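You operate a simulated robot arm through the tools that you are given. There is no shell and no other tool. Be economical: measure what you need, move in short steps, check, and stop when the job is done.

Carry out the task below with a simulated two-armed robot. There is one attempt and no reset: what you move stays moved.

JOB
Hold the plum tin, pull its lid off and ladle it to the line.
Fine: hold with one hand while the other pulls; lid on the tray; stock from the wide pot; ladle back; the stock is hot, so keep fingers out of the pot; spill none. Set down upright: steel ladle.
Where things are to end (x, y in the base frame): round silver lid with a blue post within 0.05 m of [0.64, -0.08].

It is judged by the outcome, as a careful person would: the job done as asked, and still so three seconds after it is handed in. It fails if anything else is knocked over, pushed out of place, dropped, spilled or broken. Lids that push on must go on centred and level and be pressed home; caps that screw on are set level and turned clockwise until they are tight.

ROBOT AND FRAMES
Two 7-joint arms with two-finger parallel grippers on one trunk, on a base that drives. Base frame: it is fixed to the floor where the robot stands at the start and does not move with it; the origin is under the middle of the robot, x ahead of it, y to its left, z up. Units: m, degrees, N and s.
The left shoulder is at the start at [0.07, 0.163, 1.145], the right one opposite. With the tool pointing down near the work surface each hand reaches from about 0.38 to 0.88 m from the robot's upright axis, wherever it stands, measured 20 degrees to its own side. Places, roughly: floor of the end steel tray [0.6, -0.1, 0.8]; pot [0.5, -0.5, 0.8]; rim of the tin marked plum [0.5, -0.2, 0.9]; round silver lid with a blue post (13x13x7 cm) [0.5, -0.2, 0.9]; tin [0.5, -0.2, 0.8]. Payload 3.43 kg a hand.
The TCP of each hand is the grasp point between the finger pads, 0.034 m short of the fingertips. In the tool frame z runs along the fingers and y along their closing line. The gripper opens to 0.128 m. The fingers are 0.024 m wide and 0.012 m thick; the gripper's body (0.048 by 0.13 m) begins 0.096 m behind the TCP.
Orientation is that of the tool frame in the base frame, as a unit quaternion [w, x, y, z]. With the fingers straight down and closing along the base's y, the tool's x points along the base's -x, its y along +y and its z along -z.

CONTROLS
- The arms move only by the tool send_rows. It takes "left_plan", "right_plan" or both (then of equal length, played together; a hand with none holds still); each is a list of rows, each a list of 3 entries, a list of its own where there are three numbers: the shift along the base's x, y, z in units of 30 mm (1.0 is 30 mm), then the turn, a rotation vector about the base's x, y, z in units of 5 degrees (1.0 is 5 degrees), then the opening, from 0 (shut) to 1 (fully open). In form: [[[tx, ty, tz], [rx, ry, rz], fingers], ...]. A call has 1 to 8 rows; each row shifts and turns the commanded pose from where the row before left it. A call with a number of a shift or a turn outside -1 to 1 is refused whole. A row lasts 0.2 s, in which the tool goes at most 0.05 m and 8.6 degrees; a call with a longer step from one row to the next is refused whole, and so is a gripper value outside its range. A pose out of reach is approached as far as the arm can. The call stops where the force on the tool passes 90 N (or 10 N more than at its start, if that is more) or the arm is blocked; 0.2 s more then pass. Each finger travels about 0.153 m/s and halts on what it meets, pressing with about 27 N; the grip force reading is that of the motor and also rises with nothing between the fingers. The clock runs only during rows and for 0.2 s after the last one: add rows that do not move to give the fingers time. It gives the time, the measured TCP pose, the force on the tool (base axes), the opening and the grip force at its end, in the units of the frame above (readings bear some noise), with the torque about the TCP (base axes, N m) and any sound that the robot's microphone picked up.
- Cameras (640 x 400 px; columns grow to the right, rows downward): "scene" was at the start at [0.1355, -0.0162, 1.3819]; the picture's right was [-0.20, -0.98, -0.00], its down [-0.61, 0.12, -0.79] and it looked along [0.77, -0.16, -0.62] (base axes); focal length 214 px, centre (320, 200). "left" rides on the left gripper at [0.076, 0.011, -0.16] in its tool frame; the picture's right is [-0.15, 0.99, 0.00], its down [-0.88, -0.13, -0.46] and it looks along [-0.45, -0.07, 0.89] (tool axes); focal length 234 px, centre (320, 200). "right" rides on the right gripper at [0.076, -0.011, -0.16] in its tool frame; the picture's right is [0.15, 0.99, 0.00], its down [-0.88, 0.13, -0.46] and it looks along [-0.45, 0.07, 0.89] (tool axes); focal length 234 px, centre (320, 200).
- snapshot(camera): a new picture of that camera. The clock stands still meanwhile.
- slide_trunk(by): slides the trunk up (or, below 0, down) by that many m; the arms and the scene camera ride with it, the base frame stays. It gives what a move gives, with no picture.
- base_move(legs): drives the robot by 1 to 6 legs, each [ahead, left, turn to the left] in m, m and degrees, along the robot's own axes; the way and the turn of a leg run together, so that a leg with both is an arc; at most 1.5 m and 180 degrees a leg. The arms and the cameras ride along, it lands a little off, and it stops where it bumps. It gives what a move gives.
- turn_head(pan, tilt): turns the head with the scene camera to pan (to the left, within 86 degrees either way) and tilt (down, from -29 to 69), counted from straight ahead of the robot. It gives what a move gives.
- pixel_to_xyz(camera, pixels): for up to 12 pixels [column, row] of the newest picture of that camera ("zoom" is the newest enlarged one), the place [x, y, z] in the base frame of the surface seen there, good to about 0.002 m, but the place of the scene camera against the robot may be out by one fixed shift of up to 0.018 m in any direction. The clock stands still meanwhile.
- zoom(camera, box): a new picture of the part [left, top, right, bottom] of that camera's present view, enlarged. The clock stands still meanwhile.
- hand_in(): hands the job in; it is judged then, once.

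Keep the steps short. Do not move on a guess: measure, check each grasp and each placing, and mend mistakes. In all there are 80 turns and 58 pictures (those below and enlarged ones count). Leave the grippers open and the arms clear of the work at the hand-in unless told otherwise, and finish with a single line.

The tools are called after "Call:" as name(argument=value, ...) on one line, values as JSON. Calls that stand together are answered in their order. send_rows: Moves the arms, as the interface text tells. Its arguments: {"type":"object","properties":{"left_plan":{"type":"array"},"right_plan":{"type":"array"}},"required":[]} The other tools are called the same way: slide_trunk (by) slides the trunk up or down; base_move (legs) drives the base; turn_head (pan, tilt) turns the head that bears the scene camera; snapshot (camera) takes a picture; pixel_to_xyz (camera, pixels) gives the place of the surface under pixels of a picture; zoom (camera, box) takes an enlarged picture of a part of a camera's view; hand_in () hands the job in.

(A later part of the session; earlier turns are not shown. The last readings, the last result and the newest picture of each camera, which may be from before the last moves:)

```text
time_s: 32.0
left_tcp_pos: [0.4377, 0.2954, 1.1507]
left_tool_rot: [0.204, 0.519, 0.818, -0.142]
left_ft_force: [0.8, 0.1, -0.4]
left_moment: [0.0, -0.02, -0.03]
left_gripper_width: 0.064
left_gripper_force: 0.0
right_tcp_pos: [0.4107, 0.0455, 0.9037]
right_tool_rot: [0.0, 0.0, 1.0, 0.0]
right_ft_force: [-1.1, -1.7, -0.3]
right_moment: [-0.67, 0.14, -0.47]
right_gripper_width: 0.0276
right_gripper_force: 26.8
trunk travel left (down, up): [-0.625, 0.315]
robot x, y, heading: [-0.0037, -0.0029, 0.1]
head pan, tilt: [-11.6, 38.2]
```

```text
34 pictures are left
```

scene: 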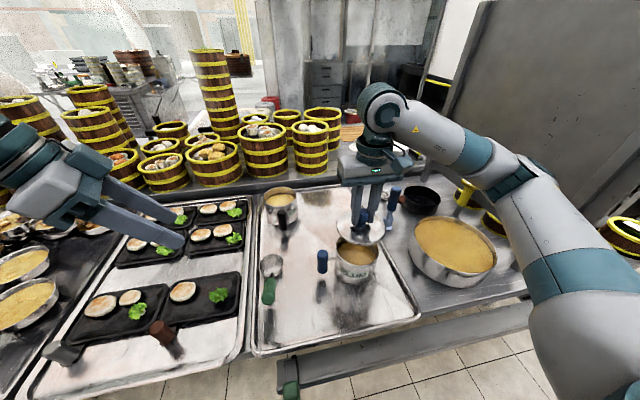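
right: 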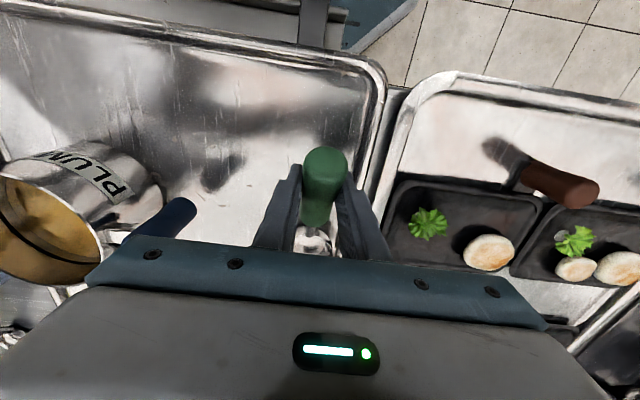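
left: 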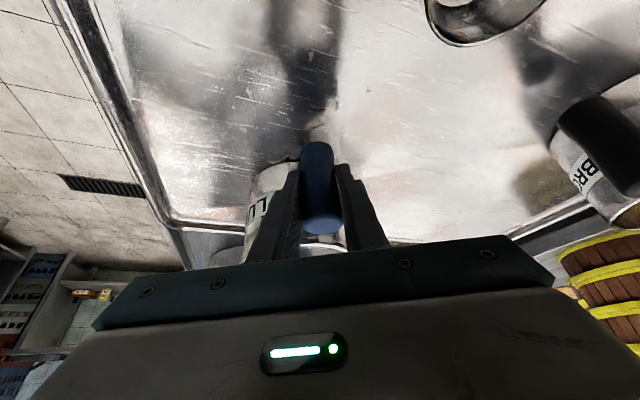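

Gripped (27.6 mm). I lift 12 cm straight up and check how the ladle hangs.

Call:
send_rows(right_plan=[[[0, 0, 0.2], [0, 0, 0], 0], [[0, 0, 0.5], [0, 0, 0], 0], [[0, 0, 0.6], [0, 0, 0], 0], [[0, 0, 0.6], [0, 0, 0], 0], [[0, 0, 0.6], [0, 0, 0], 0], [[0, 0, 0.6], [0, 0, 0], 0], [[0, 0, 0.6], [0, 0, 0], 0], [[0, 0, 0.3], [0, 0, 0], 0]])

Call:
snapshot(camera="scene")

Call:
snapshot(camera="left")

```text
time_s: 33.8
left_tcp_pos: [0.4377, 0.2953, 1.1491]
left_tool_rot: [0.203, 0.519, 0.818, -0.143]
left_ft_force: [0.3, -0.6, 0.6]
left_moment: [-0.03, 0.0, 0.01]
left_gripper_width: 0.064
left_gripper_force: 0.1
right_tcp_pos: [0.411, 0.0458, 1.0224]
right_tool_rot: [0.001, 0.001, 1.0, 0.001]
right_ft_force: [0.5, 1.7, -2.5]
right_moment: [0.54, 0.23, 0.45]
right_gripper_width: 0.027
right_gripper_force: 26.6
trunk travel left (down, up): [-0.625, 0.315]
robot x, y, heading: [0.0009, -0.0018, -0.2]
head pan, tilt: [-11.6, 38.2]
```

```text
33 pictures are left
```

scene: 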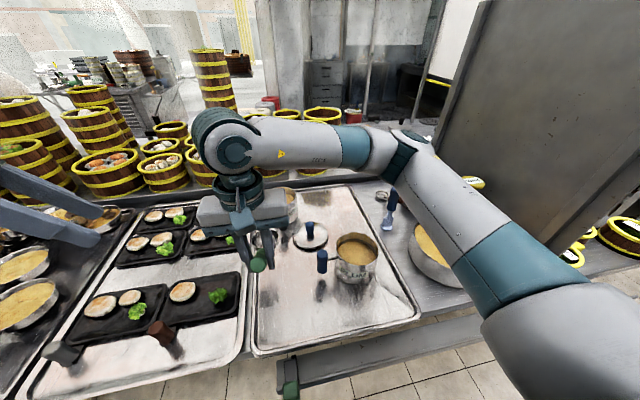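

```text
32 pictures are left
```

left: 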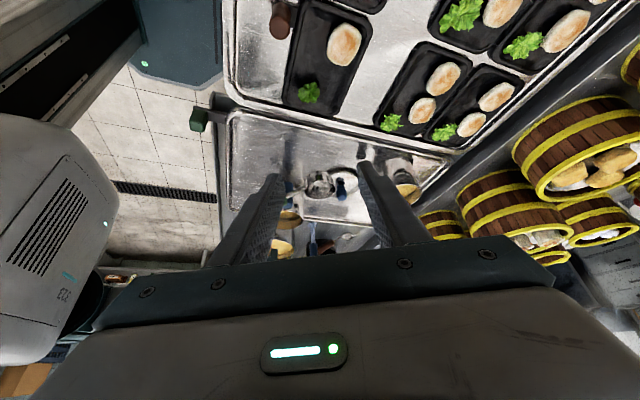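

I check the ladle's pose with the left camera around (318,183).

Call:
zoom(camera="left", box=[270, 140, 370, 220])

Call:
zoom(camera="scene", box=[190, 190, 310, 290])

```text
5.00 times, centred on (320, 180) of left
```

zoom: 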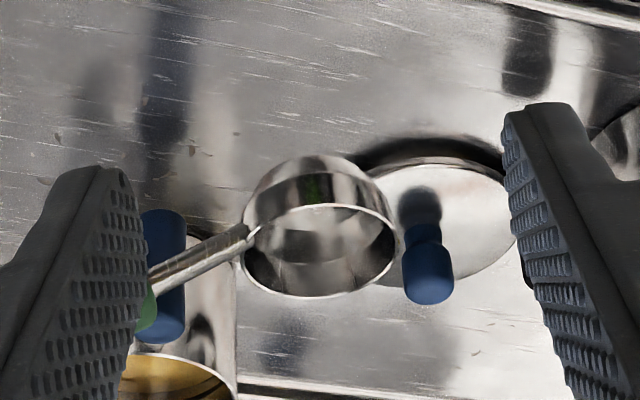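

```text
4.00 times, centred on (250, 240) of scene
```

zoom: 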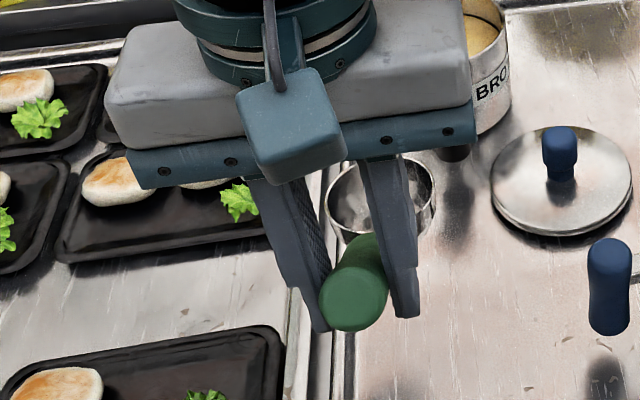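

Call:
pixel_to_xyz(camera="left", pixels=[[305.3, 190], [334.6, 188], [320, 181.2], [320, 198.9], [320, 190], [298, 190], [292, 195]])

Call:
pixel_to_xyz(camera="scene", pixels=[[276, 250], [285, 228], [298, 240], [283, 242], [289, 232], [257, 260], [258, 253]])

```text
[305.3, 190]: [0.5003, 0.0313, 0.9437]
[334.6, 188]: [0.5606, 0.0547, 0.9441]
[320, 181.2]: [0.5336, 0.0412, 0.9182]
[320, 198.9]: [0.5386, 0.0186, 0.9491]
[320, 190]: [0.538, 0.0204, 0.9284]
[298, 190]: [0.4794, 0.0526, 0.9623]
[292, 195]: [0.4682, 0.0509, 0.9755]
```

```text
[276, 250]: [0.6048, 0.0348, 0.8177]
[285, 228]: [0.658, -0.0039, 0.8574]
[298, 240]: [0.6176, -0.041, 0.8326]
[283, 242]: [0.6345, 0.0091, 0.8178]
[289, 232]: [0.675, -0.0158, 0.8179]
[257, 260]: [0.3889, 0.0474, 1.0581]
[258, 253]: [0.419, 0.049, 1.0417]
```

Rim is level at 0.945, offset from the TCP by (+0.121, 0, −0.076). I carry the empty ladle over to above the pot, TCP aimed at (0.354, -0.494, 1.06).

Call:
send_rows(right_plan=[[[0, 0, 0.7], [0, 0, 0], 0], [[0, -0.3, 0.6], [0, 0, 0], 0], [[-0.1, -0.8, 0], [0, 0, 0], 0], [[-0.1, -0.8, 0], [0, 0, 0], 0], [[-0.1, -0.8, 0], [0, 0, 0], 0], [[-0.1, -0.8, 0], [0, 0, 0], 0], [[-0.1, -0.8, 0], [0, 0, 0], 0], [[-0.1, -0.8, 0], [0, 0, 0], 0]])

Call:
send_rows(right_plan=[[[-0.1, -0.8, 0], [0, 0, 0], 0], [[-0.1, -0.8, 0], [0, 0, 0], 0], [[-0.1, -0.8, 0], [0, 0, 0], 0], [[-0.1, -0.8, 0], [0, 0, 0], 0], [[-0.1, -0.8, 0], [0, 0, 0], 0], [[-0.1, -0.8, 0], [0, 0, 0], 0], [[-0.1, -0.8, 0], [0, 0, 0], 0], [[-0.1, -0.8, 0], [0, 0, 0], 0]])

Call:
send_rows(right_plan=[[[-0.1, -0.8, 0], [0, 0, 0], 0], [[-0.1, -0.8, 0], [0, 0, 0], 0], [[-0.1, -0.8, 0], [0, 0, 0], 0], [[-0.1, -0.8, 0], [0, 0, 0], 0], [[-0.1, -0.8, 0], [0, 0, 0], 0], [[-0.1, -0.8, 0], [0, 0, 0], 0], [[-0.1, -0.8, 0], [0, 0, 0], 0], [[0, -0.1, 0], [0, 0, 0], 0]])

Call:
snapshot(camera="scene")

Call:
snapshot(camera="right")

```text
time_s: 35.6
left_tcp_pos: [0.4368, 0.294, 1.1499]
left_tool_rot: [0.202, 0.518, 0.819, -0.142]
left_ft_force: [0.2, -0.1, 0.4]
left_moment: [0.02, 0.03, -0.02]
left_gripper_width: 0.064
left_gripper_force: 0.0
right_tcp_pos: [0.3939, -0.1079, 1.0603]
right_tool_rot: [0.0, 0.0, 1.0, 0.001]
right_ft_force: [1.3, -0.2, -1.9]
right_moment: [0.05, 0.25, 0.01]
right_gripper_width: 0.0273
right_gripper_force: 26.6
trunk travel left (down, up): [-0.625, 0.315]
robot x, y, heading: [0.0022, -0.0017, -0.0]
head pan, tilt: [-11.6, 38.2]
```

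```text
time_s: 37.4
left_tcp_pos: [0.4362, 0.2952, 1.1516]
left_tool_rot: [0.203, 0.518, 0.818, -0.142]
left_ft_force: [-0.9, -1.2, 0.9]
left_moment: [0.03, -0.02, 0.01]
left_gripper_width: 0.0641
left_gripper_force: 0.1
right_tcp_pos: [0.3681, -0.2986, 1.0603]
right_tool_rot: [-0.001, 0.001, 1.0, 0.001]
right_ft_force: [-1.0, -0.3, -3.0]
right_moment: [0.04, 0.21, -0.01]
right_gripper_width: 0.0277
right_gripper_force: 26.9
trunk travel left (down, up): [-0.625, 0.315]
robot x, y, heading: [0.0047, 0.0046, 0.2]
head pan, tilt: [-11.6, 38.2]
```

```text
time_s: 39.2
left_tcp_pos: [0.4389, 0.2957, 1.1507]
left_tool_rot: [0.203, 0.518, 0.819, -0.143]
left_ft_force: [0.2, -0.5, 0.6]
left_moment: [-0.01, -0.03, -0.05]
left_gripper_width: 0.064
left_gripper_force: 0.0
right_tcp_pos: [0.349, -0.4705, 1.0628]
right_tool_rot: [0.0, 0.0, 1.0, 0.0]
right_ft_force: [1.0, -0.1, -3.2]
right_moment: [-0.01, 0.26, 0.0]
right_gripper_width: 0.0273
right_gripper_force: 26.5
trunk travel left (down, up): [-0.625, 0.315]
robot x, y, heading: [-0.0015, 0.0016, -0.0]
head pan, tilt: [-11.6, 38.2]
```

```text
29 pictures are left
```

scene: 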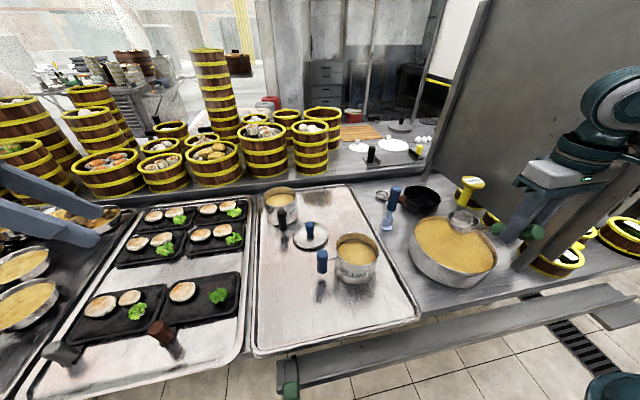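

```text
28 pictures are left
```

right: 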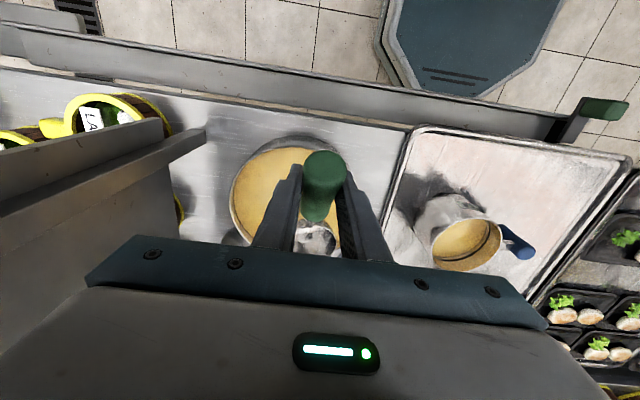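

The bowl hangs over the stock (scene (464,222)), clear of the side panel. I lower to just above the surface and check.

Call:
send_rows(right_plan=[[[0, 0, -0.4], [0, 0, 0], 0], [[0, 0, -0.6], [0, 0, 0], 0], [[0, 0, -0.6], [0, 0, 0], 0], [[0, 0, -0.6], [0, 0, 0], 0], [[0, 0, -0.4], [0, 0, 0], 0], [[0, 0, -0.3], [0, 0, 0], 0], [[0, 0, 0], [0, 0, 0], 0]])

Call:
zoom(camera="scene", box=[390, 170, 570, 300])

```text
time_s: 40.8
left_tcp_pos: [0.4376, 0.2956, 1.1497]
left_tool_rot: [0.202, 0.519, 0.818, -0.143]
left_ft_force: [-0.2, 0.2, -1.0]
left_moment: [0.01, 0.0, 0.0]
left_gripper_width: 0.0642
left_gripper_force: 0.0
right_tcp_pos: [0.3482, -0.4705, 0.9743]
right_tool_rot: [0.0, 0.001, 1.0, -0.001]
right_ft_force: [0.0, 0.0, -2.6]
right_moment: [-0.02, 0.25, -0.02]
right_gripper_width: 0.0276
right_gripper_force: 26.9
trunk travel left (down, up): [-0.625, 0.315]
robot x, y, heading: [-0.0002, 0.0013, -0.1]
head pan, tilt: [-11.6, 38.2]
```

```text
3.08 times, centred on (480, 235) of scene
```

zoom: 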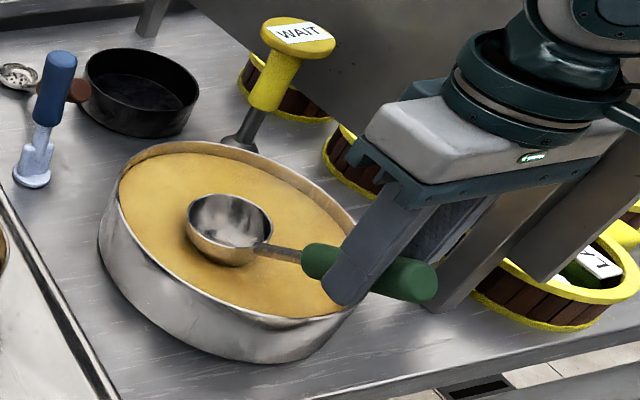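

Well placed. I dip slowly to TCP 0.925 (bowl rim about 1 cm under the surface), fingers outside and above the pot rim, and wait.

Call:
send_rows(right_plan=[[[0, 0, -0.25], [0, 0, 0], 0], [[0, 0, -0.3], [0, 0, 0], 0], [[0, 0, -0.3], [0, 0, 0], 0], [[0, 0, -0.3], [0, 0, 0], 0], [[0, 0, -0.3], [0, 0, 0], 0], [[0, 0, -0.2], [0, 0, 0], 0], [[0, 0, 0], [0, 0, 0], 0], [[0, 0, 0], [0, 0, 0], 0]])

Call:
zoom(camera="scene", box=[390, 170, 570, 300])

```text
time_s: 42.6
left_tcp_pos: [0.4379, 0.2953, 1.1511]
left_tool_rot: [0.203, 0.518, 0.818, -0.142]
left_ft_force: [1.0, -1.1, 0.0]
left_moment: [0.01, 0.02, -0.01]
left_gripper_width: 0.064
left_gripper_force: 0.0
right_tcp_pos: [0.3485, -0.47, 0.9246]
right_tool_rot: [0.0, 0.0, 1.0, 0.0]
right_ft_force: [0.3, 0.1, -0.7]
right_moment: [-0.02, -0.08, -0.05]
right_gripper_width: 0.0275
right_gripper_force: 27.2
trunk travel left (down, up): [-0.625, 0.315]
robot x, y, heading: [0.0003, -0.0029, 0.0]
head pan, tilt: [-11.6, 38.2]
```

```text
3.08 times, centred on (480, 235) of scene
```

zoom: 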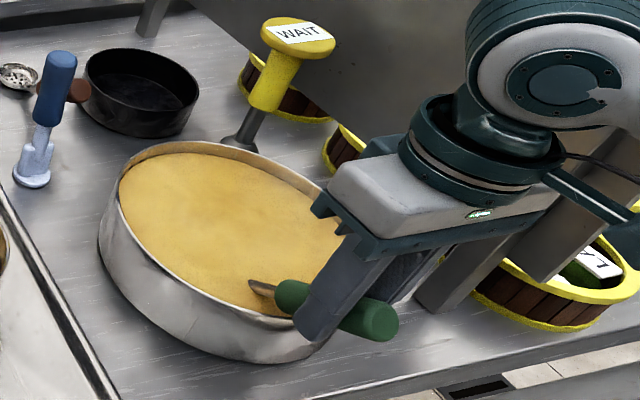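

The bowl is under the surface. I lift it slowly and level.

Call:
send_rows(right_plan=[[[0, 0, 0.1], [0, 0, 0], 0], [[0, 0, 0.2], [0, 0, 0], 0], [[0, 0, 0.2], [0, 0, 0], 0], [[0, 0, 0.25], [0, 0, 0], 0], [[0, 0, 0.3], [0, 0, 0], 0], [[0, 0, 0.3], [0, 0, 0], 0], [[0, 0, 0.3], [0, 0, 0], 0], [[0, 0, 0.2], [0, 0, 0], 0]])

Call:
send_rows(right_plan=[[[0, 0, 0.2], [0, 0, 0], 0], [[0, 0, 0.3], [0, 0, 0], 0], [[0, 0, 0.3], [0, 0, 0], 0], [[0, 0, 0.3], [0, 0, 0], 0], [[0, 0, 0.3], [0, 0, 0], 0], [[0, 0, 0.2], [0, 0, 0], 0], [[0, 0, 0], [0, 0, 0], 0], [[0, 0, 0], [0, 0, 0], 0]])

Call:
zoom(camera="scene", box=[390, 170, 570, 300])

```text
time_s: 44.4
left_tcp_pos: [0.4368, 0.2953, 1.1505]
left_tool_rot: [0.203, 0.518, 0.819, -0.142]
left_ft_force: [-0.1, 0.2, 0.5]
left_moment: [-0.01, -0.02, 0.0]
left_gripper_width: 0.0642
left_gripper_force: 0.1
right_tcp_pos: [0.3488, -0.4698, 0.9798]
right_tool_rot: [0.0, 0.0, 1.0, 0.0]
right_ft_force: [0.0, 0.1, -2.8]
right_moment: [-0.03, 0.22, -0.02]
right_gripper_width: 0.0275
right_gripper_force: 27.3
trunk travel left (down, up): [-0.625, 0.315]
robot x, y, heading: [0.0005, 0.0007, 0.1]
head pan, tilt: [-11.6, 38.2]
```

```text
time_s: 46.2
left_tcp_pos: [0.4386, 0.2948, 1.1513]
left_tool_rot: [0.203, 0.519, 0.818, -0.143]
left_ft_force: [-0.4, -0.5, -0.3]
left_moment: [0.04, 0.0, 0.03]
left_gripper_width: 0.0639
left_gripper_force: 0.0
right_tcp_pos: [0.3479, -0.4707, 1.0279]
right_tool_rot: [-0.001, 0.0, 1.0, 0.0]
right_ft_force: [0.7, -0.2, -1.6]
right_moment: [0.0, 0.21, -0.01]
right_gripper_width: 0.0274
right_gripper_force: 27.2
trunk travel left (down, up): [-0.625, 0.315]
robot x, y, heading: [0.0011, 0.0, -0.3]
head pan, tilt: [-11.6, 38.2]
```

```text
3.08 times, centred on (480, 235) of scene
```

zoom: 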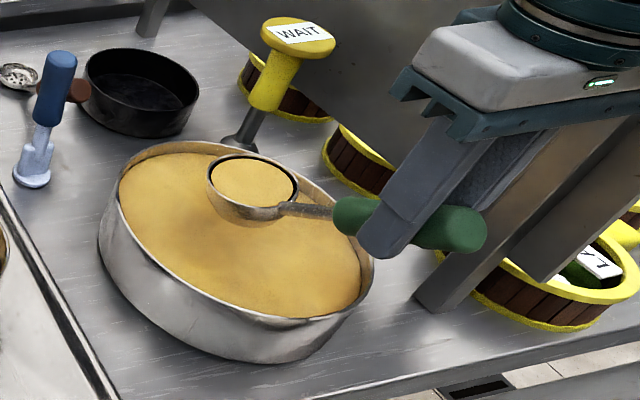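

Ladle is full and level. I carry it gently, in ramped steps, to above the tin.

Call:
send_rows(right_plan=[[[0.01, 0.15, 0], [0, 0, 0], 0], [[0.025, 0.35, 0], [0, 0, 0], 0], [[0.035, 0.5, 0], [0, 0, 0], 0], [[0.042, 0.6, 0], [0, 0, 0], 0], [[0.042, 0.6, 0], [0, 0, 0], 0], [[0.035, 0.5, 0], [0, 0, 0], 0], [[0.025, 0.35, 0], [0, 0, 0], 0], [[0.01, 0.15, 0], [0, 0, 0], 0]])

Call:
send_rows(right_plan=[[[0.01, 0.15, 0], [0, 0, 0], 0], [[0.025, 0.35, 0], [0, 0, 0], 0], [[0.035, 0.5, 0], [0, 0, 0], 0], [[0.042, 0.6, 0], [0, 0, 0], 0], [[0.042, 0.6, 0], [0, 0, 0], 0], [[0.035, 0.5, 0], [0, 0, 0], 0], [[0.025, 0.35, 0], [0, 0, 0], 0], [[0.01, 0.15, 0], [0, 0, 0], 0]])

Call:
send_rows(right_plan=[[[0.01, 0.15, 0], [0, 0, 0], 0], [[0.025, 0.35, 0], [0, 0, 0], 0], [[0.035, 0.5, 0], [0, 0, 0], 0], [[0.042, 0.6, 0], [0, 0, 0], 0], [[0.042, 0.6, 0], [0, 0, 0], 0], [[0.035, 0.5, 0], [0, 0, 0], 0], [[0.025, 0.35, 0], [0, 0, 0], 0], [[0.01, 0.15, 0], [0, 0, 0], 0]])

Call:
zoom(camera="scene", box=[270, 180, 430, 310])

```text
time_s: 48.0
left_tcp_pos: [0.437, 0.2952, 1.1499]
left_tool_rot: [0.203, 0.518, 0.819, -0.142]
left_ft_force: [-0.2, -0.2, 0.3]
left_moment: [0.02, 0.0, -0.01]
left_gripper_width: 0.0638
left_gripper_force: 0.0
right_tcp_pos: [0.3555, -0.3745, 1.0276]
right_tool_rot: [0.001, 0.0, 1.0, 0.0]
right_ft_force: [0.5, -0.9, -2.7]
right_moment: [-0.02, 0.26, 0.04]
right_gripper_width: 0.0274
right_gripper_force: 26.8
trunk travel left (down, up): [-0.625, 0.315]
robot x, y, heading: [0.0001, 0.0023, -0.0]
head pan, tilt: [-11.6, 38.2]
```

```text
time_s: 49.8
left_tcp_pos: [0.4376, 0.2969, 1.1496]
left_tool_rot: [0.203, 0.518, 0.819, -0.143]
left_ft_force: [-0.1, -0.1, 0.5]
left_moment: [0.01, -0.01, 0.03]
left_gripper_width: 0.0639
left_gripper_force: 0.0
right_tcp_pos: [0.362, -0.2768, 1.0285]
right_tool_rot: [0.0, 0.001, 1.0, 0.0]
right_ft_force: [-1.0, -0.4, -2.3]
right_moment: [-0.02, 0.24, 0.0]
right_gripper_width: 0.0274
right_gripper_force: 27.3
trunk travel left (down, up): [-0.625, 0.315]
robot x, y, heading: [0.0014, -0.0022, 0.2]
head pan, tilt: [-11.6, 38.2]
```

```text
time_s: 51.6
left_tcp_pos: [0.438, 0.2955, 1.1501]
left_tool_rot: [0.203, 0.519, 0.818, -0.143]
left_ft_force: [0.0, -0.3, -1.3]
left_moment: [0.0, 0.01, -0.01]
left_gripper_width: 0.0642
left_gripper_force: 0.0
right_tcp_pos: [0.3695, -0.1817, 1.0297]
right_tool_rot: [0.0, 0.0, 1.0, 0.0]
right_ft_force: [-0.2, 0.3, -2.2]
right_moment: [-0.01, 0.27, -0.03]
right_gripper_width: 0.0274
right_gripper_force: 27.3
trunk travel left (down, up): [-0.625, 0.315]
robot x, y, heading: [0.0006, -0.0005, 0.0]
head pan, tilt: [-11.6, 38.2]
```

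```text
3.08 times, centred on (350, 245) of scene
```

zoom: 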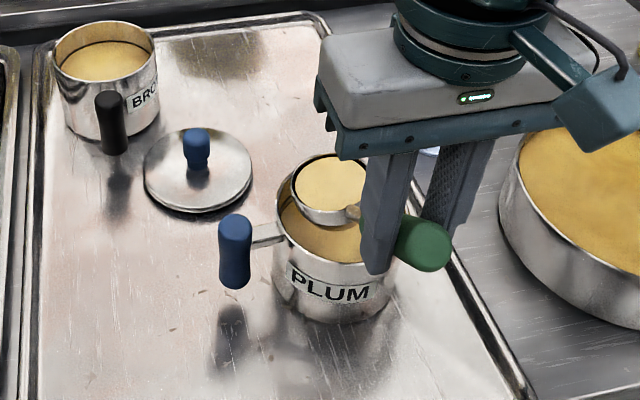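

The bowl is centred over the tin at about (0.49, -0.182). I roll it about x toward −y, compensating so the bowl stays over the tin.

Call:
send_rows(right_plan=[[[0, -0.218, 0.04], [1, 0, 0], 0], [[0, -0.216, 0.021], [1, 0, 0], 0], [[0, -0.213, 0.003], [1, 0, 0], 0], [[0, -0.208, -0.016], [1, 0, 0], 0], [[0, -0.2015, -0.033], [1, 0, 0], 0], [[0, -0.1935, -0.051], [1, 0, 0], 0]])

Call:
zoom(camera="scene", box=[290, 190, 450, 320])

```text
time_s: 53.0
left_tcp_pos: [0.4373, 0.2948, 1.1508]
left_tool_rot: [0.203, 0.519, 0.818, -0.143]
left_ft_force: [-1.0, -0.1, 0.1]
left_moment: [-0.01, -0.02, 0.02]
left_gripper_width: 0.0641
left_gripper_force: 0.0
right_tcp_pos: [0.3691, -0.2201, 1.0273]
right_tool_rot: [0.0, 0.0, 0.966, 0.26]
right_ft_force: [-0.5, -0.2, -2.6]
right_moment: [-0.1, 0.26, 0.02]
right_gripper_width: 0.0276
right_gripper_force: 27.2
trunk travel left (down, up): [-0.625, 0.315]
robot x, y, heading: [-0.0004, 0.001, -0.0]
head pan, tilt: [-11.6, 38.2]
```

```text
3.08 times, centred on (370, 255) of scene
```

zoom: 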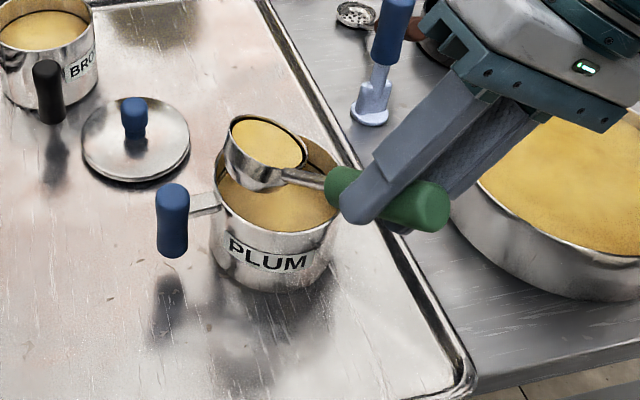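

Tilted 30°, bowl still over the tin. I continue to 60°.

Call:
send_rows(right_plan=[[[0, -0.184, -0.067], [1, 0, 0], 0], [[0, -0.173, -0.083], [1, 0, 0], 0], [[0, -0.161, -0.147], [1, 0, 0], 0], [[0, -0.147, -0.161], [1, 0, 0], 0], [[0, -0.133, -0.173], [1, 0, 0], 0], [[0, -0.117, -0.184], [1, 0, 0], 0], [[0, 0, 0], [0, 0, 0], 0]])

Call:
zoom(camera="scene", box=[290, 190, 450, 320])

```text
time_s: 54.6
left_tcp_pos: [0.4382, 0.2947, 1.1499]
left_tool_rot: [0.203, 0.518, 0.818, -0.143]
left_ft_force: [-0.5, 0.5, -0.4]
left_moment: [-0.01, -0.01, 0.01]
left_gripper_width: 0.0639
left_gripper_force: 0.1
right_tcp_pos: [0.3691, -0.2456, 1.0053]
right_tool_rot: [0.001, 0.0, 0.866, 0.499]
right_ft_force: [-0.6, -0.3, -2.3]
right_moment: [-0.2, 0.29, 0.0]
right_gripper_width: 0.0273
right_gripper_force: 27.1
trunk travel left (down, up): [-0.625, 0.315]
robot x, y, heading: [0.0025, -0.002, -0.2]
head pan, tilt: [-11.6, 38.2]
```

```text
3.08 times, centred on (370, 255) of scene
```

zoom: 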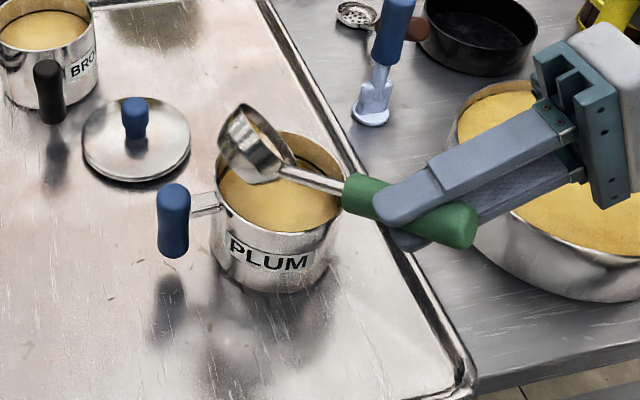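

Pouring cleanly into the tin. I continue to 80° and let it drain.

Call:
send_rows(right_plan=[[[0, -0.101, -0.15], [1, 0, 0], 0], [[0, -0.0835, -0.16], [1, 0, 0], 0], [[0, -0.066, -0.17], [1, 0, 0], 0], [[0, -0.047, -0.17], [1, 0, 0], 0], [[0, 0, 0], [0, 0, 0], 0], [[0, 0, 0], [0, 0, 0], 0], [[0, 0, 0], [0, 0, 0], 0]])

Call:
zoom(camera="scene", box=[290, 190, 450, 320])

```text
time_s: 56.2
left_tcp_pos: [0.4363, 0.296, 1.1506]
left_tool_rot: [0.203, 0.519, 0.818, -0.144]
left_ft_force: [0.5, -1.2, 1.2]
left_moment: [0.01, -0.03, 0.01]
left_gripper_width: 0.0639
left_gripper_force: 0.2
right_tcp_pos: [0.369, -0.2565, 0.9835]
right_tool_rot: [0.0, 0.0, 0.766, 0.642]
right_ft_force: [0.2, -0.2, -2.0]
right_moment: [-0.25, 0.24, 0.0]
right_gripper_width: 0.0274
right_gripper_force: 26.8
trunk travel left (down, up): [-0.625, 0.315]
robot x, y, heading: [-0.0009, -0.0008, -0.1]
head pan, tilt: [-11.6, 38.2]
```

```text
3.08 times, centred on (370, 255) of scene
```

zoom: 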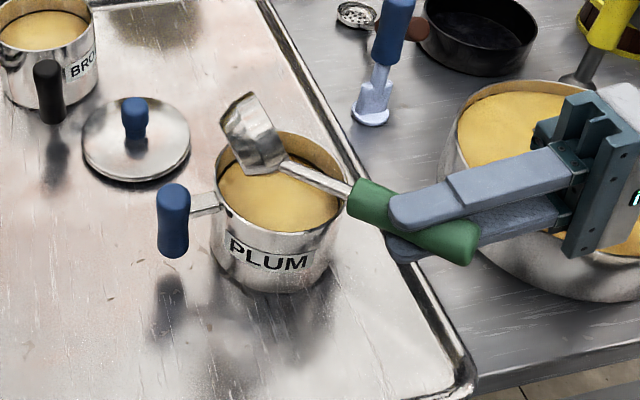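

Empty. I roll back level along the reverse path.

Call:
send_rows(right_plan=[[[0, 0.047, 0.17], [-1, 0, 0], 0], [[0, 0.066, 0.17], [-1, 0, 0], 0], [[0, 0.0835, 0.16], [-1, 0, 0], 0], [[0, 0.101, 0.15], [-1, 0, 0], 0], [[0, 0.117, 0.184], [-1, 0, 0], 0], [[0, 0.133, 0.173], [-1, 0, 0], 0], [[0, 0.147, 0.161], [-1, 0, 0], 0], [[0, 0.161, 0.147], [-1, 0, 0], 0]])

Call:
send_rows(right_plan=[[[0, 0.173, 0.083], [-1, 0, 0], 0], [[0, 0.184, 0.067], [-1, 0, 0], 0], [[0, 0.1935, 0.051], [-1, 0, 0], 0], [[0, 0.2015, 0.033], [-1, 0, 0], 0], [[0, 0.208, 0.016], [-1, 0, 0], 0], [[0, 0.213, 0], [-1, 0, 0], 0], [[0, 0.216, 0], [-1, 0, 0], 0], [[0, 0.218, 0], [-1, 0, 0], 0]])

Call:
send_rows(right_plan=[[[0, -0.3, 0], [0, 0, 0], 0], [[-0.05, -0.8, 0], [0, 0, 0], 0], [[-0.05, -0.8, 0], [0, 0, 0], 0], [[-0.05, -0.8, 0], [0, 0, 0], 0], [[-0.05, -0.8, 0], [0, 0, 0], 0], [[-0.05, -0.8, 0], [0, 0, 0], 0], [[-0.05, -0.8, 0], [0, 0, 0], 0]])

Call:
zoom(camera="scene", box=[320, 220, 400, 300])

```text
time_s: 58.0
left_tcp_pos: [0.437, 0.2968, 1.1499]
left_tool_rot: [0.203, 0.518, 0.819, -0.143]
left_ft_force: [-0.3, -0.6, 0.1]
left_moment: [-0.02, 0.01, 0.03]
left_gripper_width: 0.0642
left_gripper_force: 0.2
right_tcp_pos: [0.3688, -0.2299, 1.0238]
right_tool_rot: [0.0, 0.0, 0.94, 0.341]
right_ft_force: [-0.5, -0.3, -2.4]
right_moment: [-0.17, 0.24, -0.02]
right_gripper_width: 0.0274
right_gripper_force: 26.6
trunk travel left (down, up): [-0.625, 0.315]
robot x, y, heading: [0.0033, -0.0041, -0.2]
head pan, tilt: [-11.6, 38.2]
```

```text
time_s: 59.8
left_tcp_pos: [0.4385, 0.2966, 1.1504]
left_tool_rot: [0.203, 0.518, 0.819, -0.144]
left_ft_force: [-0.1, 0.4, -0.4]
left_moment: [-0.03, -0.02, 0.0]
left_gripper_width: 0.064
left_gripper_force: 0.1
right_tcp_pos: [0.3695, -0.1807, 1.0303]
right_tool_rot: [-0.001, 0.0, 1.0, 0.0]
right_ft_force: [-0.2, 1.4, -1.7]
right_moment: [-0.02, 0.26, 0.0]
right_gripper_width: 0.0274
right_gripper_force: 26.6
trunk travel left (down, up): [-0.625, 0.315]
robot x, y, heading: [-0.0042, 0.0051, -0.1]
head pan, tilt: [-11.6, 38.2]
```

```text
time_s: 61.4
left_tcp_pos: [0.4371, 0.2949, 1.1506]
left_tool_rot: [0.204, 0.518, 0.818, -0.142]
left_ft_force: [-0.5, 0.4, -0.1]
left_moment: [0.05, -0.03, -0.01]
left_gripper_width: 0.0637
left_gripper_force: 0.0
right_tcp_pos: [0.3588, -0.3357, 1.0308]
right_tool_rot: [0.0, 0.0, 1.0, 0.0]
right_ft_force: [-0.3, 0.6, -1.9]
right_moment: [-0.02, 0.23, -0.03]
right_gripper_width: 0.0276
right_gripper_force: 27.1
trunk travel left (down, up): [-0.625, 0.315]
robot x, y, heading: [-0.0024, 0.0025, -0.2]
head pan, tilt: [-11.6, 38.2]
```

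```text
5.00 times, centred on (360, 260) of scene
```

zoom: 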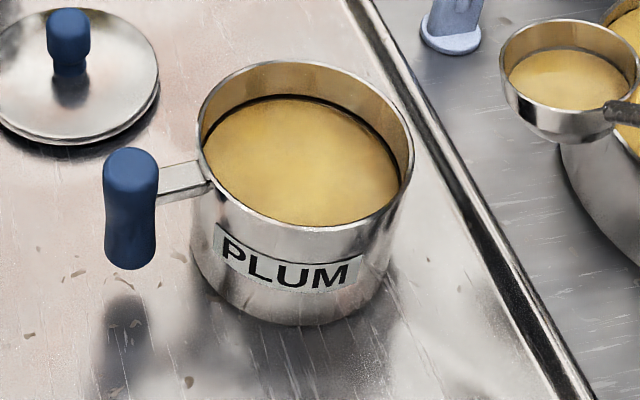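

The ladle still holds some stock, and the tin's level is now close under the line. I measure.

Call:
pixel_to_xyz(camera="zoom", pixels=[[300, 150], [250, 150], [340, 190], [300, 215], [280, 97], [280, 93], [360, 118], [360, 113], [280, 100], [310, 70], [570, 80], [560, 20]])

Call:
zoom(camera="scene", box=[340, 228, 376, 252])

```text
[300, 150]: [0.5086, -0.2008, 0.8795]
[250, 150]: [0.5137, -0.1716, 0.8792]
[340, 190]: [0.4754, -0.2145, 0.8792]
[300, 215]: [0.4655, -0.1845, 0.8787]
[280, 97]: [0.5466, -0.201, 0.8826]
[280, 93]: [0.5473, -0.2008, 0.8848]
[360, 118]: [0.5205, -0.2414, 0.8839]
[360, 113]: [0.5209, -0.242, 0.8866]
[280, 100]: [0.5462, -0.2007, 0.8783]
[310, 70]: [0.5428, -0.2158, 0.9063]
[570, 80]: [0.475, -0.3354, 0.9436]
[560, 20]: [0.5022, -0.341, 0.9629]
```

```text
16.00 times, centred on (358, 240) of scene
```

zoom: 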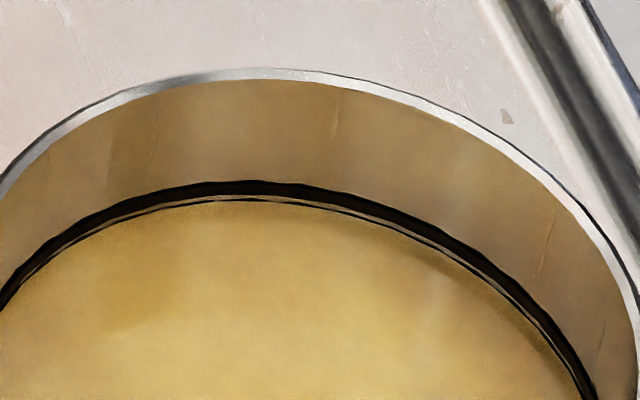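

Call:
pixel_to_xyz(camera="zoom", pixels=[[250, 178], [250, 182], [250, 187], [250, 192], [250, 196], [250, 200], [250, 206], [250, 215], [250, 70], [400, 214], [400, 220], [400, 226]])

```text
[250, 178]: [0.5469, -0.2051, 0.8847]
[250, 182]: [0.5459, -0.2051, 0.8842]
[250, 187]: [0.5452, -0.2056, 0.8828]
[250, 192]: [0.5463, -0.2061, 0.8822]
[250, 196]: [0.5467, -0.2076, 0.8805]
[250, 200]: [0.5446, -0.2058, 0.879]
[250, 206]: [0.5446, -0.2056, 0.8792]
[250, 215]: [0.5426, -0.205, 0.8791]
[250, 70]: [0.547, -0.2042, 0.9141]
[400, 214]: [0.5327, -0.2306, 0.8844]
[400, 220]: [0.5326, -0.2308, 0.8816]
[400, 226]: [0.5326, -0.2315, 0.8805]
```

Level is about 4 mm below the line's middle (≈40 ml). I look closely at what remains in the ladle.

Call:
zoom(camera="scene", box=[376, 216, 412, 252])

```text
11.11 times, centred on (394, 234) of scene
```

zoom: 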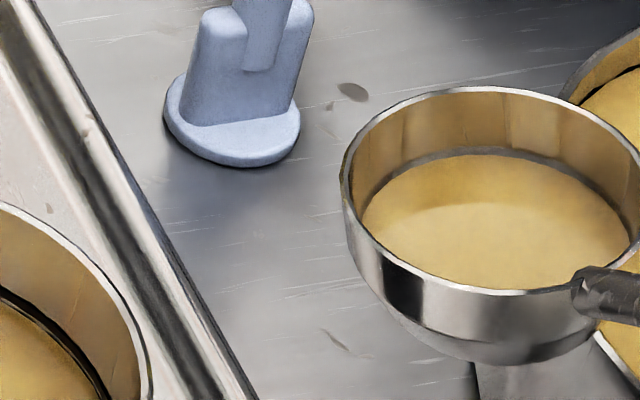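

Call:
pixel_to_xyz(camera="zoom", pixels=[[480, 90], [480, 120], [480, 145], [480, 160], [480, 200], [480, 250], [345, 180], [480, 292], [480, 330], [480, 362], [380, 200], [610, 230]])

```text
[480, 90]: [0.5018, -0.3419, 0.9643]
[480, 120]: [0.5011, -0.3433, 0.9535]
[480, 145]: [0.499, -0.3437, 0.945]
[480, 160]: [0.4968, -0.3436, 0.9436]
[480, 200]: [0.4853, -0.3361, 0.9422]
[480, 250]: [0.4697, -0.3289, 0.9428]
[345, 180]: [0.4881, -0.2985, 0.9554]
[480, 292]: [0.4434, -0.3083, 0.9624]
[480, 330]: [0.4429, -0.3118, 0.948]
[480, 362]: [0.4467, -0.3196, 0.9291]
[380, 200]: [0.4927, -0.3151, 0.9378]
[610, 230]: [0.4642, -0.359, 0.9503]
```

About 20 ml remains in the ladle, not enough. I go back to the pot for a second scoop, then will pour only part of it in stages.

Call:
send_rows(right_plan=[[[-0.02, -0.2, 0], [0, 0, 0], 0], [[-0.04, -0.5, 0], [0, 0, 0], 0], [[-0.05, -0.7, 0], [0, 0, 0], 0], [[-0.05, -0.85, 0], [0, 0, 0], 0], [[-0.05, -0.85, 0], [0, 0, 0], 0], [[-0.05, -0.7, 0], [0, 0, 0], 0], [[-0.04, -0.45, 0], [0, 0, 0], 0], [[-0.02, -0.22, 0], [0, 0, 0], 0]])

Call:
send_rows(right_plan=[[[0, 0, -0.3], [0, 0, 0], 0], [[0, 0, -0.5], [0, 0, 0], 0], [[0, 0, -0.6], [0, 0, 0], 0], [[0, 0, -0.5], [0, 0, 0], 0], [[0, 0, -0.3], [0, 0, 0], 0], [[0, 0, -0.3], [0, 0, 0], 0], [[0, 0, -0.3], [0, 0, 0], 0], [[0, 0, -0.3], [0, 0, 0], 0]])

Call:
send_rows(right_plan=[[[0, 0, -0.3], [0, 0, 0], 0], [[0, 0, -0.13], [0, 0, 0], 0], [[0, 0, 0], [0, 0, 0], 0], [[0, 0, 0], [0, 0, 0], 0], [[0, 0, 0.1], [0, 0, 0], 0], [[0, 0, 0.2], [0, 0, 0], 0], [[0, 0, 0.2], [0, 0, 0], 0], [[0, 0, 0.15], [0, 0, 0], 0]])

Call:
send_rows(right_plan=[[[0, 0, 0.15], [0, 0, 0], 0], [[0, 0, 0.3], [0, 0, 0], 0], [[0, 0, 0.4], [0, 0, 0], 0], [[0, 0, 0.5], [0, 0, 0], 0], [[0, 0, 0.5], [0, 0, 0], 0], [[0, 0, 0.5], [0, 0, 0], 0], [[0, 0, 0.35], [0, 0, 0], 0], [[0, 0, 0.18], [0, 0, 0], 0]])

Call:
zoom(camera="scene", box=[390, 170, 570, 300])

```text
time_s: 63.2
left_tcp_pos: [0.4373, 0.2968, 1.15]
left_tool_rot: [0.203, 0.518, 0.819, -0.142]
left_ft_force: [0.1, 0.6, 0.4]
left_moment: [-0.02, -0.01, 0.03]
left_gripper_width: 0.064
left_gripper_force: 0.0
right_tcp_pos: [0.3507, -0.4699, 1.0292]
right_tool_rot: [0.0, 0.0, 1.0, 0.0]
right_ft_force: [-0.5, 0.3, -2.3]
right_moment: [-0.01, 0.28, -0.01]
right_gripper_width: 0.0276
right_gripper_force: 26.9
trunk travel left (down, up): [-0.625, 0.315]
robot x, y, heading: [-0.0014, -0.0001, -0.1]
head pan, tilt: [-11.6, 38.2]
```

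```text
time_s: 65.0
left_tcp_pos: [0.438, 0.295, 1.1491]
left_tool_rot: [0.203, 0.518, 0.819, -0.142]
left_ft_force: [-0.2, -0.2, 0.0]
left_moment: [-0.04, -0.03, -0.02]
left_gripper_width: 0.0638
left_gripper_force: 0.0
right_tcp_pos: [0.3507, -0.4699, 0.9362]
right_tool_rot: [0.0, 0.0, 1.0, 0.0]
right_ft_force: [0.8, 0.0, -3.2]
right_moment: [0.01, 0.2, 0.0]
right_gripper_width: 0.027
right_gripper_force: 27.2
trunk travel left (down, up): [-0.625, 0.315]
robot x, y, heading: [0.0027, -0.001, 0.0]
head pan, tilt: [-11.6, 38.2]
```

```text
time_s: 66.8
left_tcp_pos: [0.437, 0.2956, 1.1509]
left_tool_rot: [0.204, 0.518, 0.819, -0.143]
left_ft_force: [-0.2, 0.1, 0.8]
left_moment: [-0.04, 0.02, -0.04]
left_gripper_width: 0.0639
left_gripper_force: 0.1
right_tcp_pos: [0.3497, -0.4695, 0.9441]
right_tool_rot: [-0.001, 0.0, 1.0, 0.0]
right_ft_force: [0.5, -0.5, -2.1]
right_moment: [-0.01, 0.26, 0.0]
right_gripper_width: 0.0273
right_gripper_force: 26.8
trunk travel left (down, up): [-0.625, 0.315]
robot x, y, heading: [-0.0045, -0.0016, 0.1]
head pan, tilt: [-11.6, 38.2]
```

```text
time_s: 68.6
left_tcp_pos: [0.4375, 0.2952, 1.1503]
left_tool_rot: [0.204, 0.518, 0.818, -0.143]
left_ft_force: [0.9, 0.1, 0.3]
left_moment: [-0.02, 0.0, 0.03]
left_gripper_width: 0.0641
left_gripper_force: 0.0
right_tcp_pos: [0.3509, -0.4685, 1.0299]
right_tool_rot: [0.001, -0.001, 1.0, 0.001]
right_ft_force: [0.4, -0.2, -2.6]
right_moment: [0.01, 0.27, 0.04]
right_gripper_width: 0.0271
right_gripper_force: 27.0
trunk travel left (down, up): [-0.625, 0.315]
robot x, y, heading: [0.0036, 0.0014, 0.3]
head pan, tilt: [-11.6, 38.2]
```

```text
3.08 times, centred on (480, 235) of scene
```

zoom: 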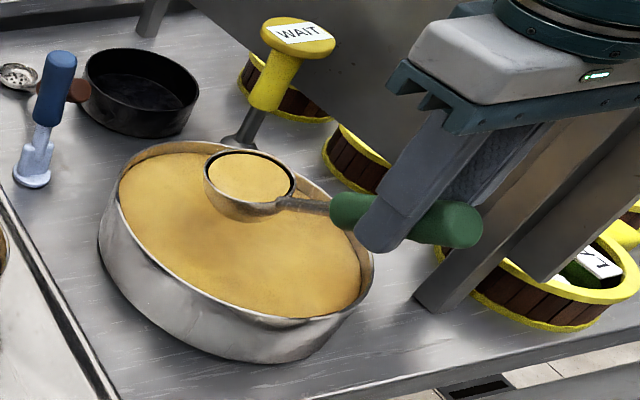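

Full again. Same gentle carry back to the tin, then tilt 20° first.

Call:
send_rows(right_plan=[[[0.01, 0.15, 0], [0, 0, 0], 0], [[0.025, 0.35, 0], [0, 0, 0], 0], [[0.03, 0.5, 0], [0, 0, 0], 0], [[0.035, 0.6, 0], [0, 0, 0], 0], [[0.035, 0.6, 0], [0, 0, 0], 0], [[0.03, 0.5, 0], [0, 0, 0], 0], [[0.025, 0.35, 0], [0, 0, 0], 0], [[0.01, 0.15, 0], [0, 0, 0], 0]])

Call:
send_rows(right_plan=[[[0.01, 0.15, 0], [0, 0, 0], 0], [[0.025, 0.35, 0], [0, 0, 0], 0], [[0.03, 0.5, 0], [0, 0, 0], 0], [[0.035, 0.6, 0], [0, 0, 0], 0], [[0.035, 0.6, 0], [0, 0, 0], 0], [[0.03, 0.5, 0], [0, 0, 0], 0], [[0.025, 0.35, 0], [0, 0, 0], 0], [[0.01, 0.15, 0], [0, 0, 0], 0]])

Call:
send_rows(right_plan=[[[0.01, 0.15, 0], [0, 0, 0], 0], [[0.025, 0.35, 0], [0, 0, 0], 0], [[0.03, 0.5, 0], [0, 0, 0], 0], [[0.035, 0.6, 0], [0, 0, 0], 0], [[0.035, 0.6, 0], [0, 0, 0], 0], [[0.03, 0.5, 0], [0, 0, 0], 0], [[0.025, 0.35, 0], [0, 0, 0], 0], [[0.01, 0.15, 0], [0, 0, 0], 0]])

Call:
send_rows(right_plan=[[[0, -0.218, 0.04], [1, 0, 0], 0], [[0, -0.216, 0.021], [1, 0, 0], 0], [[0, -0.213, 0.003], [1, 0, 0], 0], [[0, -0.208, -0.016], [1, 0, 0], 0], [[0, 0, 0], [0, 0, 0], 0], [[0, 0, 0], [0, 0, 0], 0], [[0, 0, 0], [0, 0, 0], 0]])

Call:
zoom(camera="scene", box=[320, 220, 400, 300])

```text
time_s: 70.4
left_tcp_pos: [0.4374, 0.2946, 1.1502]
left_tool_rot: [0.203, 0.519, 0.818, -0.143]
left_ft_force: [0.5, 0.1, 0.4]
left_moment: [0.0, -0.03, -0.03]
left_gripper_width: 0.0639
left_gripper_force: 0.1
right_tcp_pos: [0.3563, -0.3738, 1.031]
right_tool_rot: [0.0, 0.0, 1.0, 0.0]
right_ft_force: [-0.1, -0.2, -2.3]
right_moment: [-0.03, 0.26, -0.01]
right_gripper_width: 0.0273
right_gripper_force: 27.2
trunk travel left (down, up): [-0.625, 0.315]
robot x, y, heading: [0.0027, 0.003, 0.1]
head pan, tilt: [-11.6, 38.2]
```

```text
time_s: 72.2
left_tcp_pos: [0.4368, 0.2948, 1.1506]
left_tool_rot: [0.204, 0.518, 0.818, -0.143]
left_ft_force: [-0.2, 0.7, 0.7]
left_moment: [-0.01, 0.02, 0.0]
left_gripper_width: 0.0641
left_gripper_force: 0.1
right_tcp_pos: [0.3629, -0.2777, 1.0309]
right_tool_rot: [0.001, 0.0, 1.0, 0.0]
right_ft_force: [-0.1, 0.6, -3.6]
right_moment: [-0.02, 0.24, 0.0]
right_gripper_width: 0.0271
right_gripper_force: 27.0
trunk travel left (down, up): [-0.625, 0.315]
robot x, y, heading: [0.0015, 0.0026, -0.0]
head pan, tilt: [-11.6, 38.2]
```

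```text
time_s: 74.0
left_tcp_pos: [0.4369, 0.2957, 1.151]
left_tool_rot: [0.203, 0.518, 0.818, -0.143]
left_ft_force: [0.1, 0.2, 0.0]
left_moment: [0.02, 0.02, 0.03]
left_gripper_width: 0.064
left_gripper_force: 0.1
right_tcp_pos: [0.3683, -0.181, 1.0299]
right_tool_rot: [0.0, 0.0, 1.0, 0.0]
right_ft_force: [0.1, -0.6, -1.9]
right_moment: [0.01, 0.27, -0.01]
right_gripper_width: 0.0273
right_gripper_force: 27.2
trunk travel left (down, up): [-0.625, 0.315]
robot x, y, heading: [-0.0025, -0.0007, -0.2]
head pan, tilt: [-11.6, 38.2]
```

```text
time_s: 75.6
left_tcp_pos: [0.4377, 0.2953, 1.1503]
left_tool_rot: [0.203, 0.518, 0.819, -0.142]
left_ft_force: [0.2, 0.5, -0.7]
left_moment: [0.01, 0.0, -0.04]
left_gripper_width: 0.0641
left_gripper_force: 0.0
right_tcp_pos: [0.3697, -0.2061, 1.0322]
right_tool_rot: [0.001, 0.0, 0.985, 0.174]
right_ft_force: [0.0, -0.3, -2.3]
right_moment: [-0.05, 0.25, 0.01]
right_gripper_width: 0.0273
right_gripper_force: 26.8
trunk travel left (down, up): [-0.625, 0.315]
robot x, y, heading: [0.0007, 0.0027, -0.0]
head pan, tilt: [-11.6, 38.2]
```

```text
5.00 times, centred on (360, 260) of scene
```

zoom: 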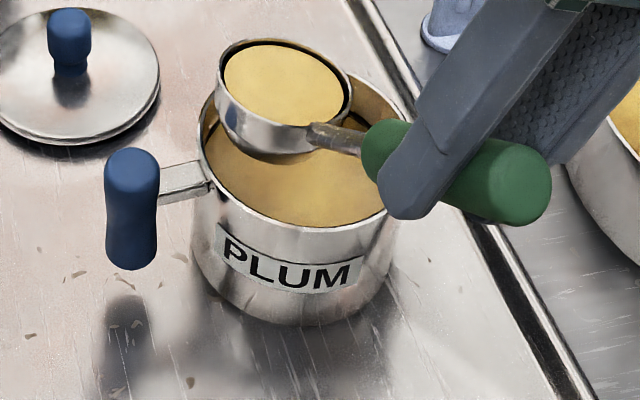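

Call:
pixel_to_xyz(camera="zoom", pixels=[[300, 195], [340, 190], [260, 185], [280, 80], [310, 90]])

Call:
send_rows(right_plan=[[[0, -0.2015, -0.033], [1, 0, 0], 0], [[0, -0.1935, -0.051], [1, 0, 0], 0], [[0, -0.184, -0.067], [1, 0, 0], 0], [[0, -0.173, -0.083], [1, 0, 0], 0], [[0, 0, 0], [0, 0, 0], 0]])

Call:
zoom(camera="scene", box=[320, 220, 400, 300])

```text
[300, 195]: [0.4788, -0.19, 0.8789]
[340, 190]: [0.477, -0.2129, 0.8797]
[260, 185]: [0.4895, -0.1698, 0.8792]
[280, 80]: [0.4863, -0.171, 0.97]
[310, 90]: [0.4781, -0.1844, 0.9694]
```

```text
time_s: 76.8
left_tcp_pos: [0.4371, 0.2955, 1.1511]
left_tool_rot: [0.202, 0.518, 0.819, -0.143]
left_ft_force: [-0.6, 0.3, 0.2]
left_moment: [-0.05, 0.0, -0.03]
left_gripper_width: 0.0638
left_gripper_force: 0.0
right_tcp_pos: [0.3706, -0.2274, 1.0243]
right_tool_rot: [0.0, 0.0, 0.94, 0.342]
right_ft_force: [-0.5, -1.2, -2.4]
right_moment: [-0.15, 0.28, -0.03]
right_gripper_width: 0.0277
right_gripper_force: 26.9
trunk travel left (down, up): [-0.625, 0.315]
robot x, y, heading: [0.0, -0.0004, 0.3]
head pan, tilt: [-11.6, 38.2]
```

```text
5.00 times, centred on (360, 260) of scene
```

zoom: 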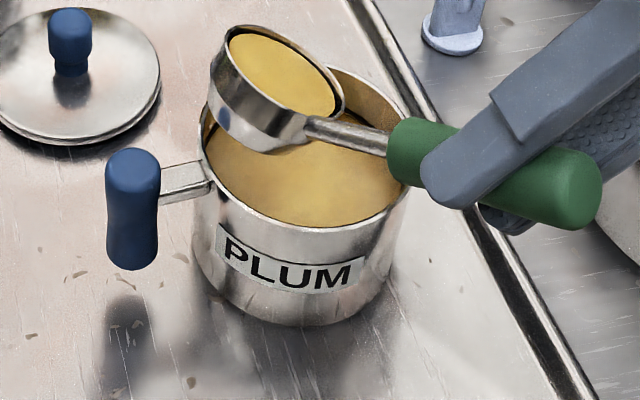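

Call:
pixel_to_xyz(camera="zoom", pixels=[[300, 195], [340, 190], [260, 185], [340, 160], [280, 80]])

Call:
send_rows(right_plan=[[[0, -0.161, -0.147], [1, 0, 0], 0], [[0, -0.147, -0.161], [1, 0, 0], 0]])

Call:
zoom(camera="scene", box=[320, 220, 400, 300])

```text
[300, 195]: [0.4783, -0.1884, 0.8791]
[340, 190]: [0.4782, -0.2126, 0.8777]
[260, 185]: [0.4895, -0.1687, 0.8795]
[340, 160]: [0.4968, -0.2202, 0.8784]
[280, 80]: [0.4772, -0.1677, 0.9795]
```

```text
time_s: 77.4
left_tcp_pos: [0.4375, 0.2943, 1.1506]
left_tool_rot: [0.203, 0.518, 0.819, -0.143]
left_ft_force: [0.1, 0.1, 0.4]
left_moment: [0.01, -0.01, -0.01]
left_gripper_width: 0.0643
left_gripper_force: 0.0
right_tcp_pos: [0.3683, -0.2385, 1.0154]
right_tool_rot: [0.0, 0.0, 0.906, 0.423]
right_ft_force: [0.0, -0.1, -2.7]
right_moment: [-0.18, 0.26, -0.01]
right_gripper_width: 0.0272
right_gripper_force: 27.3
trunk travel left (down, up): [-0.625, 0.315]
robot x, y, heading: [0.0001, 0.0002, -0.1]
head pan, tilt: [-11.6, 38.2]
```

```text
5.00 times, centred on (360, 260) of scene
```

zoom: 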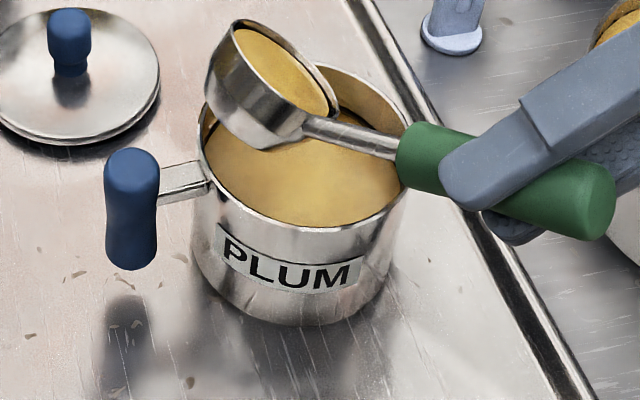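

Almost nothing flows before 50°. I check the level, then go to 60° briefly.

Call:
pixel_to_xyz(camera="zoom", pixels=[[300, 195], [340, 190], [260, 185], [340, 160]])

Call:
send_rows(right_plan=[[[0, -0.133, -0.173], [1, 0, 0], 0], [[0, -0.117, -0.184], [1, 0, 0], 0]])

Call:
zoom(camera="scene", box=[320, 220, 400, 300])

```text
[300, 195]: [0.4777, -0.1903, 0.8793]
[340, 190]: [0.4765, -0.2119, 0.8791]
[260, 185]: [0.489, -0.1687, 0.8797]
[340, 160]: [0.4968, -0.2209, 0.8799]
```

```text
time_s: 78.0
left_tcp_pos: [0.4379, 0.2957, 1.1502]
left_tool_rot: [0.203, 0.518, 0.819, -0.142]
left_ft_force: [0.2, 0.3, 0.3]
left_moment: [0.03, 0.02, -0.02]
left_gripper_width: 0.0644
left_gripper_force: 0.0
right_tcp_pos: [0.3685, -0.2469, 1.0052]
right_tool_rot: [-0.001, 0.0, 0.866, 0.5]
right_ft_force: [0.5, -0.2, -1.8]
right_moment: [-0.17, 0.25, 0.03]
right_gripper_width: 0.0276
right_gripper_force: 27.3
trunk travel left (down, up): [-0.625, 0.315]
robot x, y, heading: [0.0007, 0.0003, 0.0]
head pan, tilt: [-11.6, 38.2]
```

```text
5.00 times, centred on (360, 260) of scene
```

zoom: 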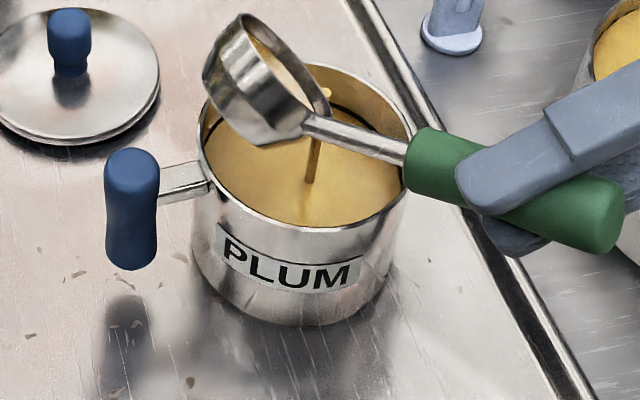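

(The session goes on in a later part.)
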